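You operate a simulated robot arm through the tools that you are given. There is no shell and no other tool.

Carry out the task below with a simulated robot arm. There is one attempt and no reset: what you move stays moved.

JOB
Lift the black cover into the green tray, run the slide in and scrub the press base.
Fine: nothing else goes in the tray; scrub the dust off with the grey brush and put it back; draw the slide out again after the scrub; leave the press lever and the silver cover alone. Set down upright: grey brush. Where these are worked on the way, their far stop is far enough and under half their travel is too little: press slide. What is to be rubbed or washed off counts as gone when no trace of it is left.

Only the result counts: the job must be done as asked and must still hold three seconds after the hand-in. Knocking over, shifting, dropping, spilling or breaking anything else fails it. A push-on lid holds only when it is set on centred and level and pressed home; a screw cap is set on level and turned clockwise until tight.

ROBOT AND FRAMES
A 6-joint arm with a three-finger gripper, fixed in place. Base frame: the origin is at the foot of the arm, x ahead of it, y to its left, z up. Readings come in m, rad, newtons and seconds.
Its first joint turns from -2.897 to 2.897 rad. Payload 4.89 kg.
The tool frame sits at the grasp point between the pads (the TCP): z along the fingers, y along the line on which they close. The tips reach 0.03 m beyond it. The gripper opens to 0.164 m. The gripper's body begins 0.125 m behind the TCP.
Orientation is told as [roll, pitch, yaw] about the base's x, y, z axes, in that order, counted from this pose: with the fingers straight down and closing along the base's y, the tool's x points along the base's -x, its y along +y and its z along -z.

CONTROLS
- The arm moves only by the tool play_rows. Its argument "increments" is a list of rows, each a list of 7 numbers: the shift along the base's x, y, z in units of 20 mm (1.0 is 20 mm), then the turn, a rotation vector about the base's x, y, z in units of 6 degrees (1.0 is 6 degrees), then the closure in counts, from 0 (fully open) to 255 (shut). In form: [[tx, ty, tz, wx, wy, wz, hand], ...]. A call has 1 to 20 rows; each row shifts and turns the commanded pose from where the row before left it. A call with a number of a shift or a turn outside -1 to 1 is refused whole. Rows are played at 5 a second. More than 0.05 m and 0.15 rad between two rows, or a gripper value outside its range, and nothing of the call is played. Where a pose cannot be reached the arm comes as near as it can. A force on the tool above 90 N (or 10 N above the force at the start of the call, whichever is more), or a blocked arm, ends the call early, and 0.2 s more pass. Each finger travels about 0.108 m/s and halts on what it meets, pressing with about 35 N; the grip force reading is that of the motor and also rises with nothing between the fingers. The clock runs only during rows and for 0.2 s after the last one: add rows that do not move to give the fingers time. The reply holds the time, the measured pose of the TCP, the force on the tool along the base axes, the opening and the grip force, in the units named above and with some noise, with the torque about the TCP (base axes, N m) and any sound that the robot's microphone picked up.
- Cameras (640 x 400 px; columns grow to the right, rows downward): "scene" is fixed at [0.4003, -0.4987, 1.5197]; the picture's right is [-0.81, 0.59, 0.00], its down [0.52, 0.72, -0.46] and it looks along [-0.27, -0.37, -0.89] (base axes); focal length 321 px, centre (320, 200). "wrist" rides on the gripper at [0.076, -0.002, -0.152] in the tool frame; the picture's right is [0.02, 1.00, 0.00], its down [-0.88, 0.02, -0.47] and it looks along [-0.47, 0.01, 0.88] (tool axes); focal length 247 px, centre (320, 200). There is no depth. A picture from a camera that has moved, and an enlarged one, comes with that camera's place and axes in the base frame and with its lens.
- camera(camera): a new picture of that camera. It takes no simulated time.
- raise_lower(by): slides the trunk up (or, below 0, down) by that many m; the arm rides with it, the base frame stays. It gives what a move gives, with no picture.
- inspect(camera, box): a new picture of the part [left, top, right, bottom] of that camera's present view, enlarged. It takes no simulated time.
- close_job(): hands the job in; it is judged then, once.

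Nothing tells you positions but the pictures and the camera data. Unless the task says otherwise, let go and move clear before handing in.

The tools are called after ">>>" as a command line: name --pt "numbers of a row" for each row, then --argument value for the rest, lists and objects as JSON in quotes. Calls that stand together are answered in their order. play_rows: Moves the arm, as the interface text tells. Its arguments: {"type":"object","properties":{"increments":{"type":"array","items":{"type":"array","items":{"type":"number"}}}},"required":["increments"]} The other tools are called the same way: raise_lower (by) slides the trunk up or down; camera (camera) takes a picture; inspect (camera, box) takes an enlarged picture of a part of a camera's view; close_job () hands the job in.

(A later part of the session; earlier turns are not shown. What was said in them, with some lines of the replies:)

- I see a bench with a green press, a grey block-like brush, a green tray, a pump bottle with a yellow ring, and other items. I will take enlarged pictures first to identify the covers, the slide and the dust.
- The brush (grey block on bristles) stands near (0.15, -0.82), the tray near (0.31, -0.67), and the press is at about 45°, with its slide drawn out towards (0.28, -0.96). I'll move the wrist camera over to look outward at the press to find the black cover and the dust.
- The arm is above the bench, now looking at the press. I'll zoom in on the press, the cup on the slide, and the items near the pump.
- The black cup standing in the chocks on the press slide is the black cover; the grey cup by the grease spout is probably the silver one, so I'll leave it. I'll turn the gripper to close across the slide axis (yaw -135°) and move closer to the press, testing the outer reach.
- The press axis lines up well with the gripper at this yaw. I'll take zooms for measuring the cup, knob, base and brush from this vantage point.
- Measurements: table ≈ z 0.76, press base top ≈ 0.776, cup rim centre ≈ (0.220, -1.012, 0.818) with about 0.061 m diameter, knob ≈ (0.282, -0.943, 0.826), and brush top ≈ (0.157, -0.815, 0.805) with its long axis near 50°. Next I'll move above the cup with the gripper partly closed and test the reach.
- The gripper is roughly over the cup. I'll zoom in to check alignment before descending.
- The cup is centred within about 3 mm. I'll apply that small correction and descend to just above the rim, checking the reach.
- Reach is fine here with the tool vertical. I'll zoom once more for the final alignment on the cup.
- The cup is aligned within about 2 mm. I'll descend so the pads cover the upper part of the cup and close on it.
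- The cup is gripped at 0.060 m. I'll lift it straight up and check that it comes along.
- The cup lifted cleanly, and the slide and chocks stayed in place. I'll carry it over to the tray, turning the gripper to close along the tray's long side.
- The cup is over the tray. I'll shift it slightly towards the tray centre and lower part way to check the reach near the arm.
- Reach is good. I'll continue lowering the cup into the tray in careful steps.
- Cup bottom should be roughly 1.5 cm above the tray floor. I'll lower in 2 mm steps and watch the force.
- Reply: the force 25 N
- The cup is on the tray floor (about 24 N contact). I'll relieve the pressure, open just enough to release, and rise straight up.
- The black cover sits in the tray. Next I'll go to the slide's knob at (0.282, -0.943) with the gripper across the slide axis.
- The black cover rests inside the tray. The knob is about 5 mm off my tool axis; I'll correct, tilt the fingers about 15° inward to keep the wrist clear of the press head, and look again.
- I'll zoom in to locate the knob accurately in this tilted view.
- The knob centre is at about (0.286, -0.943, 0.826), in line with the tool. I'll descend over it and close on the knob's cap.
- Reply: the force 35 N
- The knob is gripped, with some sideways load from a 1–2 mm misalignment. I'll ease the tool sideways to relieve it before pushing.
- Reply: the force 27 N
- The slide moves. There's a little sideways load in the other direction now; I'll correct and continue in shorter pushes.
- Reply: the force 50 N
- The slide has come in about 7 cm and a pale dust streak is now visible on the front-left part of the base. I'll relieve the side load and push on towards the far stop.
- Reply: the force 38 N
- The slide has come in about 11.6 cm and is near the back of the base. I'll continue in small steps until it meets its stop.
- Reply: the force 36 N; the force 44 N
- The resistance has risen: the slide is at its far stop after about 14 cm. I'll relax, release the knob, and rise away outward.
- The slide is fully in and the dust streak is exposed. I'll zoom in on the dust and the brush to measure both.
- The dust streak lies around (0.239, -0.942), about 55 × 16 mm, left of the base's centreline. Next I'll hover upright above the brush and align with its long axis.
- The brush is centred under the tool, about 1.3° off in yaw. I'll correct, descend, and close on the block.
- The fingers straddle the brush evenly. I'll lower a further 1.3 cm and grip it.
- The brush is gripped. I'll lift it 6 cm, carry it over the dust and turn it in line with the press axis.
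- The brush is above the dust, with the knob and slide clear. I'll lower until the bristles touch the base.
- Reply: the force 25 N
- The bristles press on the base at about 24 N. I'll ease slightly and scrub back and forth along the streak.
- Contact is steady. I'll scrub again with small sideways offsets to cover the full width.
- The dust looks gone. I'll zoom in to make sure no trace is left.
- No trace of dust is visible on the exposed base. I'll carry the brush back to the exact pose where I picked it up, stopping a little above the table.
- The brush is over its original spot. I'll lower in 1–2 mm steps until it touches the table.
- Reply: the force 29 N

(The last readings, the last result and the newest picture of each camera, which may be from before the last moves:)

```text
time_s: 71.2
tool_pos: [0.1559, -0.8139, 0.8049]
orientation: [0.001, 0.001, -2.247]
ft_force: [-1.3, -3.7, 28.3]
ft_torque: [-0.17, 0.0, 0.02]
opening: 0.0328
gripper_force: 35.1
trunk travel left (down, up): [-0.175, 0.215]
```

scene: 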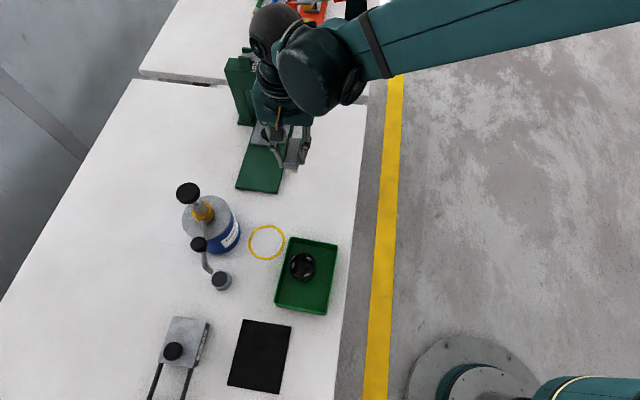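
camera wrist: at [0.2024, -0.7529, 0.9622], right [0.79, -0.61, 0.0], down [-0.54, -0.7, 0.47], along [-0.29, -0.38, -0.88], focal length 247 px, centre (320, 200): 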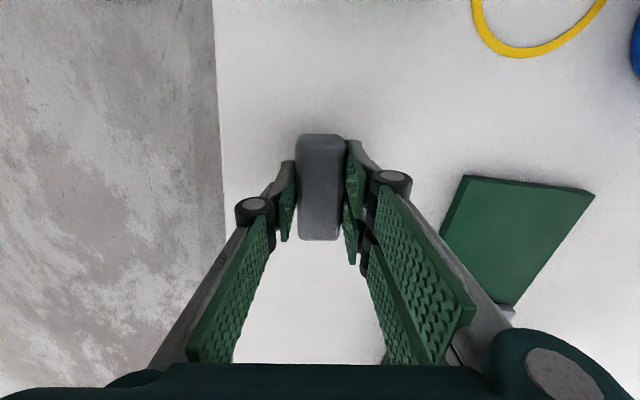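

The brush is standing on the table. I'll ease off, open the gripper, and rise straight up.

>>> play_rows --pt "0 0 0.06 0 0 0 255" --pt "0 0 0 0 0 0 240" --pt "0 0 0 0 0 0 190" --pt "0 0 0 0 0 0 150" --pt "0 0 0 0 0 0 127" --pt "0 0 0 0 0 0 127" --pt "0 0 0.3 0 0 0 127" --pt "0 0 0.7 0 0 0 127" --pt "0 0 1 0 0 0 127" --pt "0 0 1 0 0 0 127" --pt "0 0 1 0 0 0 127" --pt "0 0 1 0 0 0 127" --pt "0 0 1 0 0 0 127" --pt "0 0 1 0 0 0 127" --pt "0 0 0 0 0 0 127"

>>> camera --camera "wrist"

>>> inspect --camera "wrist" --box '[256, 95, 384, 185]'

>>> inspect --camera "scene" --box '[285, 165, 365, 215]'

>>> inspect --camera "scene" --box '[228, 125, 308, 200]'

```text
time_s: 74.4
tool_pos: [0.1568, -0.815, 0.946]
orientation: [-0.001, 0.002, -2.246]
ft_force: [1.0, 0.2, 0.5]
ft_torque: [-0.05, 0.0, 0.01]
opening: 0.0821
gripper_force: 0.2
trunk travel left (down, up): [-0.175, 0.215]
```

```text
taken
camera wrist: at [0.203, -0.7537, 1.0973], right [0.79, -0.61, 0.0], down [-0.54, -0.7, 0.47], along [-0.29, -0.38, -0.88], focal length 247 px, centre (320, 200)
```

wrist: 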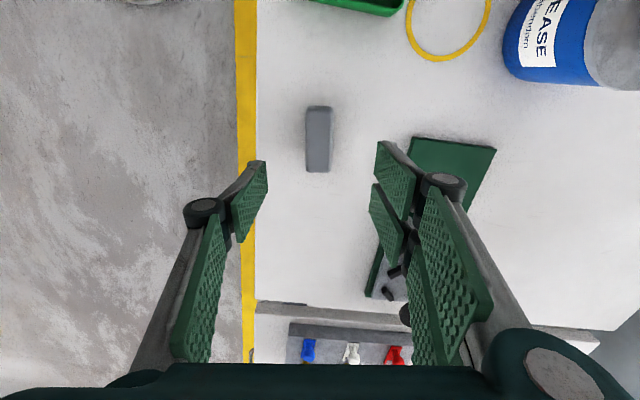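

```text
4.44 times, centred on (320, 140) of wrist
camera zoom: at [0.203, -0.7537, 1.0973], right [0.79, -0.61, 0.0], down [-0.54, -0.7, 0.47], along [-0.29, -0.38, -0.88], focal length 1098 px, centre (320, 467)
```

zoom: 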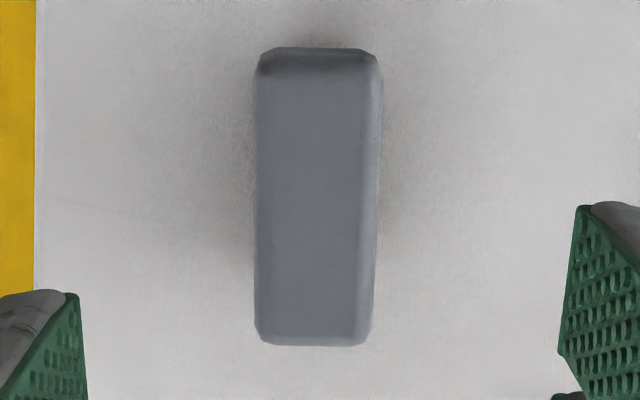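

```text
8.00 times, centred on (325, 190) of scene
camera zoom: at [0.4003, -0.4987, 1.5197], right [-0.81, 0.59, 0.0], down [0.52, 0.72, -0.46], along [-0.27, -0.37, -0.89], focal length 2571 px, centre (280, 280)
```

zoom: 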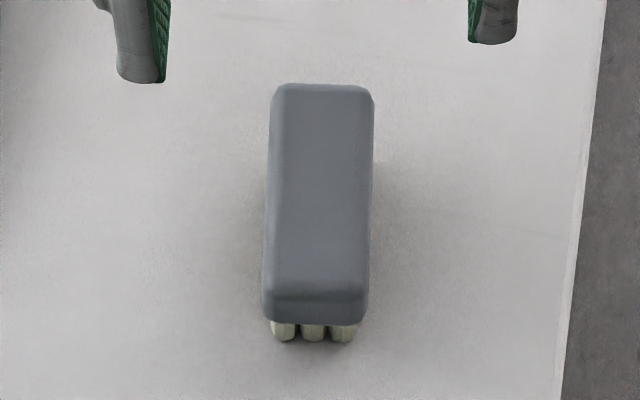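

```text
5.33 times, centred on (268, 162) of scene
camera zoom: at [0.4003, -0.4987, 1.5197], right [-0.81, 0.59, 0.0], down [0.52, 0.72, -0.46], along [-0.27, -0.37, -0.89], focal length 1714 px, centre (597, 400)
```

zoom: 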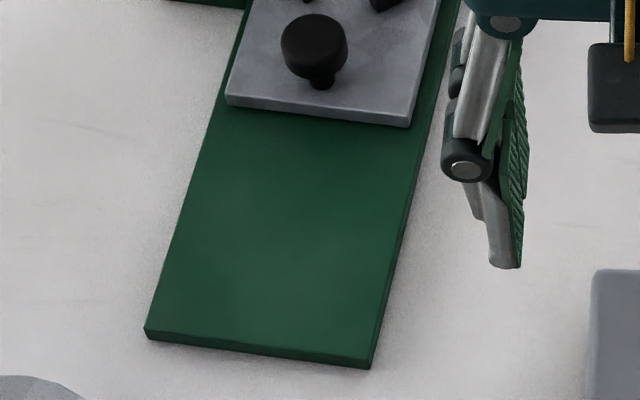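

The brush stands upright where it was (within about 1 mm), and the whole exposed base is clean. Now I'll return to the knob with the 15° tilt to draw the slide out.

>>> play_rows --pt "0.51 -0.924 0.19 0 0 -0.53 127" --pt "0.51 -0.924 0.19 0 0 -0.52 127" --pt "0.51 -0.924 0.19 -0.59 0.59 0 127" --pt "0.51 -0.924 0.19 -0.59 0.59 0 127" --pt "0.51 -0.924 0.19 -0.59 0.59 0 127" --pt "0.51 -0.924 0.19 0 0 0 127" --pt "0.51 -0.924 0.19 0 0 0 127" --pt "0.51 -0.924 0.19 0 0 0 127" --pt "0.51 -0.924 0.19 0 0 0 127" --pt "0 0 0 0 0 0 127"

>>> camera --camera "wrist"

>>> inspect --camera "wrist" --box '[256, 115, 384, 195]'

```text
time_s: 76.6
tool_pos: [0.2481, -0.9815, 0.9791]
orientation: [-0.001, -0.26, -2.358]
ft_force: [0.7, -0.8, -0.2]
ft_torque: [0.05, 0.0, -0.05]
opening: 0.0822
gripper_force: 0.1
trunk travel left (down, up): [-0.175, 0.215]
```

```text
taken
camera wrist: at [0.3274, -0.8999, 1.1057], right [0.72, -0.69, -0.01], down [-0.5, -0.53, 0.69], along [-0.48, -0.49, -0.73], focal length 247 px, centre (320, 200)
```

wrist: 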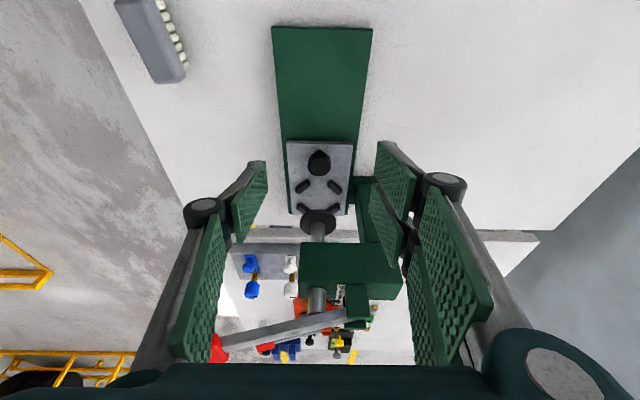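

```text
5.00 times, centred on (320, 155) of wrist
camera zoom: at [0.3274, -0.8999, 1.1057], right [0.72, -0.69, -0.01], down [-0.5, -0.53, 0.69], along [-0.48, -0.49, -0.73], focal length 1235 px, centre (320, 425)
```

zoom: 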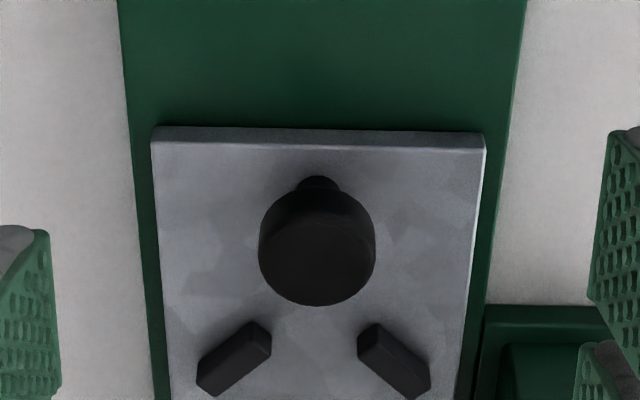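

The knob is at about (0.187, -1.042) as predicted. I'll descend around it along the reverse of my retreat path and grip it.

>>> play_rows --pt "-0.5 -0.5 -1 0 0 0 127" --pt "-0.5 -0.5 -1 0 0 0 127" --pt "-0.5 -0.5 -1 0 0 0 127" --pt "-0.5 -0.5 -1 0 0 0 127" --pt "-0.5 -0.5 -1 0 0 0 127" --pt "-0.23 -0.22 -1 0 0 0 127" --pt "-0.23 -0.22 -1 0 0 0 127" --pt "0 0 -0.5 0 0 0 127" --pt "0 0 0 0 0 0 127"

>>> camera --camera "wrist"

```text
time_s: 78.6
tool_pos: [0.1891, -1.0395, 0.8276]
orientation: [0.0, -0.264, -2.357]
ft_force: [-0.1, 0.3, 0.1]
ft_torque: [0.04, 0.0, 0.0]
opening: 0.0825
gripper_force: 0.1
trunk travel left (down, up): [-0.175, 0.215]
```

```text
taken
camera wrist: at [0.2676, -0.9583, 0.9555], right [0.72, -0.69, -0.01], down [-0.5, -0.53, 0.69], along [-0.48, -0.49, -0.73], focal length 247 px, centre (320, 200)
```

wrist: 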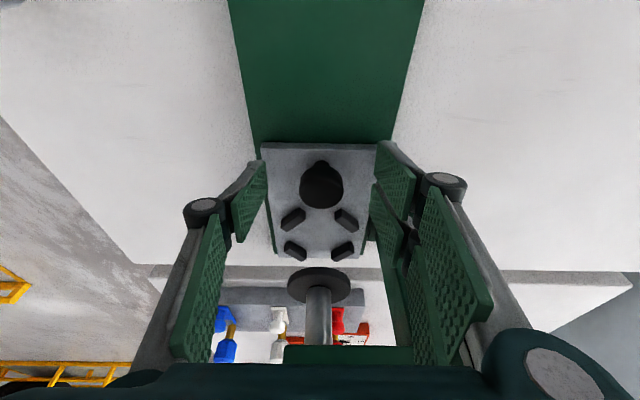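

>>> play_rows --pt "0.025 -0.025 0 0 0 0 150" --pt "0 0 0 0 0 0 175" --pt "0 0 0 0 0 0 195" --pt "0 0 0 0 0 0 215" --pt "0 0 0 0 0 0 255" --pt "0 0 0 0 0 0 255" --pt "0 0 0 0 0 0 255"

```text
time_s: 80.2
tool_pos: [0.1894, -1.0406, 0.8295]
orientation: [0.0, -0.262, -2.356]
ft_force: [5.5, -9.0, 2.0]
ft_torque: [-0.35, -0.1, 0.21]
opening: 0.032
gripper_force: 44.8
trunk travel left (down, up): [-0.175, 0.215]
```

The knob is gripped with little side load. I'll draw the slide out in short pulls, checking the side force.

>>> play_rows --pt "0.014 -0.014 0 0 0 0 255" --pt "0.2 0.2 0 0 0 0 255" --pt "0.35 0.35 0 0 0 0 255" --pt "0.35 0.35 0 0 0 0 255" --pt "0 0 0 0 0 0 255"

>>> play_rows --pt "0.35 0.35 0 0 0 0 255" --pt "0.35 0.35 0 0 0 0 255" --pt "0 0 0 0 0 0 255"

```text
time_s: 81.4
tool_pos: [0.2079, -1.0226, 0.8283]
orientation: [-0.001, -0.261, -2.356]
ft_force: [6.9, -5.6, 2.0]
ft_torque: [-0.21, -0.13, 0.26]
opening: 0.032
gripper_force: 45.2
trunk travel left (down, up): [-0.175, 0.215]
```

```text
time_s: 82.2
tool_pos: [0.222, -1.0108, 0.8288]
orientation: [0.0, -0.262, -2.356]
ft_force: [6.5, -6.3, 1.4]
ft_torque: [-0.3, 0.03, 0.21]
opening: 0.0321
gripper_force: 45.2
trunk travel left (down, up): [-0.175, 0.215]
```

>>> play_rows --pt "0.35 0.35 0 0 0 0 255" --pt "0.35 0.35 0 0 0 0 255" --pt "0.35 0.35 0 0 0 0 255" --pt "0 0 0 0 0 0 255"

>>> play_rows --pt "0.35 0.35 0 0 0 0 255" --pt "0.35 0.35 0 0 0 0 255" --pt "0.35 0.35 0 0 0 0 255" --pt "0 0 0 0 0 0 255"

>>> camera --camera "wrist"

```text
time_s: 83.2
tool_pos: [0.2419, -0.9877, 0.829]
orientation: [0.0, -0.262, -2.355]
ft_force: [6.5, -8.2, 2.8]
ft_torque: [-0.3, -0.17, 0.01]
opening: 0.0319
gripper_force: 44.4
trunk travel left (down, up): [-0.175, 0.215]
```

```text
time_s: 84.2
tool_pos: [0.2641, -0.9662, 0.8289]
orientation: [0.0, -0.262, -2.357]
ft_force: [9.0, -7.6, -1.3]
ft_torque: [-0.35, -0.24, 0.08]
opening: 0.0321
gripper_force: 45.0
trunk travel left (down, up): [-0.175, 0.215]
```

```text
taken
camera wrist: at [0.3426, -0.8848, 0.9559], right [0.72, -0.69, -0.01], down [-0.5, -0.53, 0.68], along [-0.48, -0.49, -0.73], focal length 247 px, centre (320, 200)
```

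wrist: 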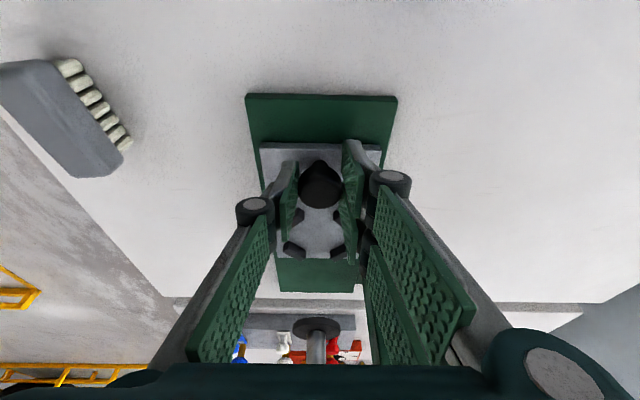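

>>> play_rows --pt "0.35 0.35 0 0 0 0 255" --pt "0.35 0.35 0 0 0 0 255" --pt "0.35 0.35 0 0 0 0 255" --pt "0 0 0 0 0 0 255"

>>> play_rows --pt "0.15 0.15 0 0 0 0 255" --pt "0 0 0 0 0 0 255"

>>> camera --camera "wrist"

```text
time_s: 85.2
tool_pos: [0.2826, -0.946, 0.8279]
orientation: [-0.001, -0.262, -2.355]
ft_force: [4.1, -5.8, 3.3]
ft_torque: [0.01, -0.02, 0.13]
opening: 0.0322
gripper_force: 45.7
trunk travel left (down, up): [-0.175, 0.215]
```

```text
time_s: 85.8
tool_pos: [0.2874, -0.9428, 0.8297]
orientation: [0.0, -0.262, -2.358]
ft_force: [-1.1, -0.1, -0.8]
ft_torque: [-0.2, 0.26, -0.08]
opening: 0.0324
gripper_force: 45.0
trunk travel left (down, up): [-0.175, 0.215]
```

```text
taken
camera wrist: at [0.3663, -0.8614, 0.9558], right [0.72, -0.69, -0.01], down [-0.5, -0.53, 0.69], along [-0.48, -0.49, -0.73], focal length 247 px, centre (320, 200)
```

wrist: 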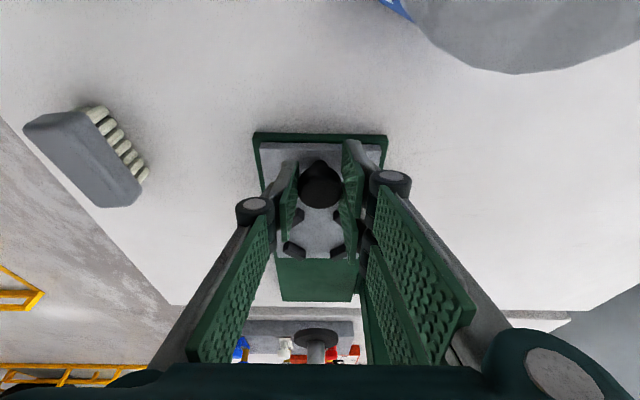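

>>> play_rows --pt "0.1 0.1 0 0 0 0 255" --pt "0 0 0 0 0 0 255"

>>> play_rows --pt "0.07 0.07 0 0 0 0 255" --pt "0 0 0 0 0 0 255"

```text
time_s: 86.4
tool_pos: [0.2886, -0.9412, 0.8285]
orientation: [0.001, -0.261, -2.358]
ft_force: [-7.2, -12.6, 0.8]
ft_torque: [-0.09, 0.03, 0.11]
opening: 0.0322
gripper_force: 44.4
trunk travel left (down, up): [-0.175, 0.215]
```

```text
time_s: 87.0
tool_pos: [0.2906, -0.9398, 0.8295]
orientation: [0.0, -0.261, -2.357]
ft_force: [-16.2, -28.4, 1.6]
ft_torque: [-0.77, 0.5, 0.12]
opening: 0.0326
gripper_force: 45.0
trunk travel left (down, up): [-0.175, 0.215]
```

The slide is at its outer stop again. I'll relax the pull, release the knob and rise clear.

>>> play_rows --pt "-0.08 -0.08 0 0 0 0 255" --pt "0 0 0 0 0 0 235" --pt "0 0 0 0 0 0 180" --pt "0 0 0 0 0 0 127" --pt "0 0 0 0 0 0 127" --pt "0 0 0.5 0 0 0 127" --pt "0 0 1 0 0 0 127" --pt "0 0 1 0 0 0 127" --pt "0 0 1 0 0 0 127" --pt "0 0 1 0 0 0 127" --pt "0 0 1 0.59 -0.59 0 127" --pt "0 0 1 0.59 -0.59 0 127" --pt "0 0 1 0.59 -0.59 0 127" --pt "-0.8 0.8 0.5 0 0 0 127" --pt "-0.8 0.8 0.5 0 0 0 127" --pt "-0.8 0.8 0 0 0 0 127" --pt "-0.8 0.8 0 0 0 0 127" --pt "0 0.8 0 0 0 0 127" --pt "0 0.8 0 0 0 0 127"

>>> camera --camera "wrist"

>>> camera --camera "scene"

```text
time_s: 91.0
tool_pos: [0.2252, -0.8458, 0.9991]
orientation: [0.0, 0.0, -2.357]
ft_force: [-1.1, -1.1, -0.4]
ft_torque: [0.07, -0.06, 0.01]
opening: 0.0821
gripper_force: 0.0
trunk travel left (down, up): [-0.175, 0.215]
```

```text
taken
camera wrist: at [0.2777, -0.7893, 1.1508], right [0.72, -0.69, 0.0], down [-0.61, -0.64, 0.47], along [-0.33, -0.34, -0.88], focal length 247 px, centre (320, 200)
```

wrist: 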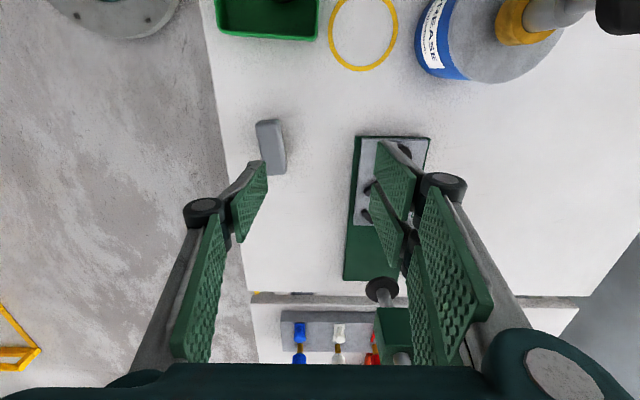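

```text
taken
```

scene: 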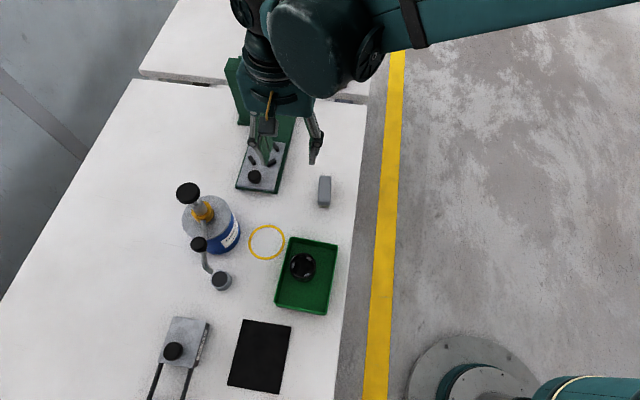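

The slide is out, the brush is in place and the cover is in the tray. I'll move the arm well back, then do a final check.

>>> play_rows --pt "-0.2 1 0.3 0 0 0.6 127" --pt "-0.2 1 0.3 0 0 0.6 127" --pt "-0.2 1 0.3 0 0 0.6 127" --pt "-0.2 1 0.3 0 0 0.6 127" --pt "-0.2 1 0.3 0 0 0.6 127" --pt "-0.2 1 0.3 0 0 0.6 127" --pt "-0.2 1 0.3 0 0 0.6 127" --pt "-0.2 1 0.3 0 0 0.6 127" --pt "-0.2 1 0.3 0 0 0.6 127" --pt "-0.2 1 0.3 0 0 0.6 127" --pt "-0.2 1 0 0 0 0.6 127" --pt "-0.2 1 0 0 0 0.6 127" --pt "-0.2 1 0 0 0 0.6 127"

>>> camera --camera "scene"

>>> inspect --camera "scene" --box '[225, 120, 305, 200]'

>>> inspect --camera "scene" --box '[240, 165, 368, 325]'

>>> inspect --camera "scene" --box '[200, 30, 360, 140]'

```text
time_s: 93.8
tool_pos: [0.1724, -0.5851, 1.058]
orientation: [0.001, 0.0, -1.538]
ft_force: [-0.2, -0.9, -0.3]
ft_torque: [0.1, 0.01, -0.01]
opening: 0.0822
gripper_force: 0.2
trunk travel left (down, up): [-0.175, 0.215]
```

```text
taken
```

scene: 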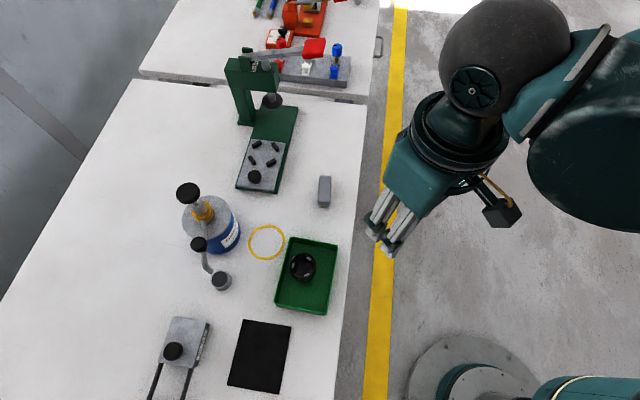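

```text
5.00 times, centred on (265, 160) of scene
camera zoom: at [0.4003, -0.4987, 1.5197], right [-0.81, 0.59, 0.0], down [0.52, 0.72, -0.46], along [-0.27, -0.37, -0.89], focal length 1607 px, centre (595, 400)
```

zoom: 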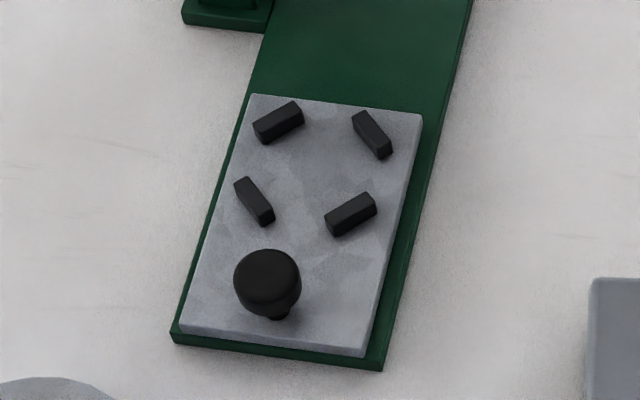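

```text
2.50 times, centred on (304, 245) of scene
camera zoom: at [0.4003, -0.4987, 1.5197], right [-0.81, 0.59, 0.0], down [0.52, 0.72, -0.46], along [-0.27, -0.37, -0.89], focal length 804 px, centre (360, 88)
```

zoom: 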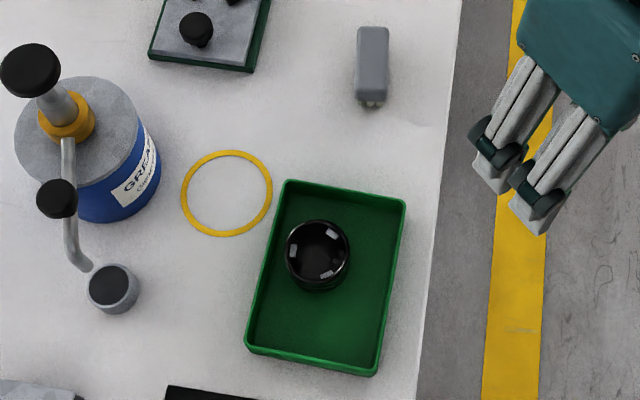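

```text
3.64 times, centred on (280, 85) of scene
camera zoom: at [0.4003, -0.4987, 1.5197], right [-0.81, 0.59, 0.0], down [0.52, 0.72, -0.46], along [-0.27, -0.37, -0.89], focal length 1169 px, centre (466, 618)
```

zoom: 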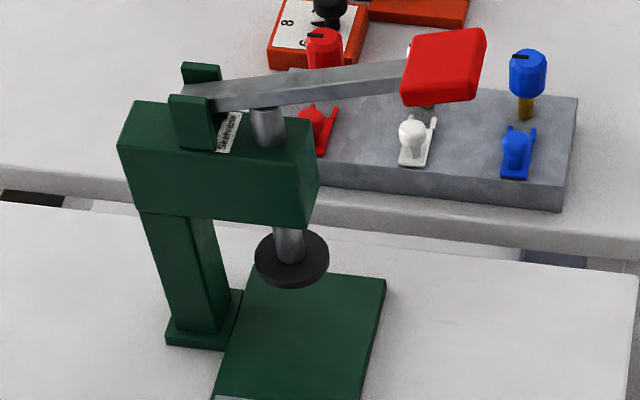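

Everything checks out. The black cover sits in the tray alone and the slide is back at its outer stop. The base shows no dust, and the brush stands upright in its original place. The lever and the silver cover are untouched, and the arm is clear, so I'm handing in.

>>> close_job

```text
The job is handed in.
```

The job is done and handed in; I haven't been told how it was judged.

- **Black cover:** I took this to be the black cup standing on the press slide. It is now in the green tray, with nothing else in there.
- **Press slide:** it was run in about 14 cm to its far stop. After the scrub it was drawn out again to its outer stop.
- **Press base:** the dust streak is gone. Enlarged pictures taken with the slide still in showed no trace.
- **Grey brush:** it is standing upright within about 1 mm of where it started.
- **Left alone:** the press lever and everything silver, including the grey cup under the grease spout, which I took to be the silver cover. Nothing else looked moved in the last pictures.

The arm had let go and moved well clear before the hand-in.
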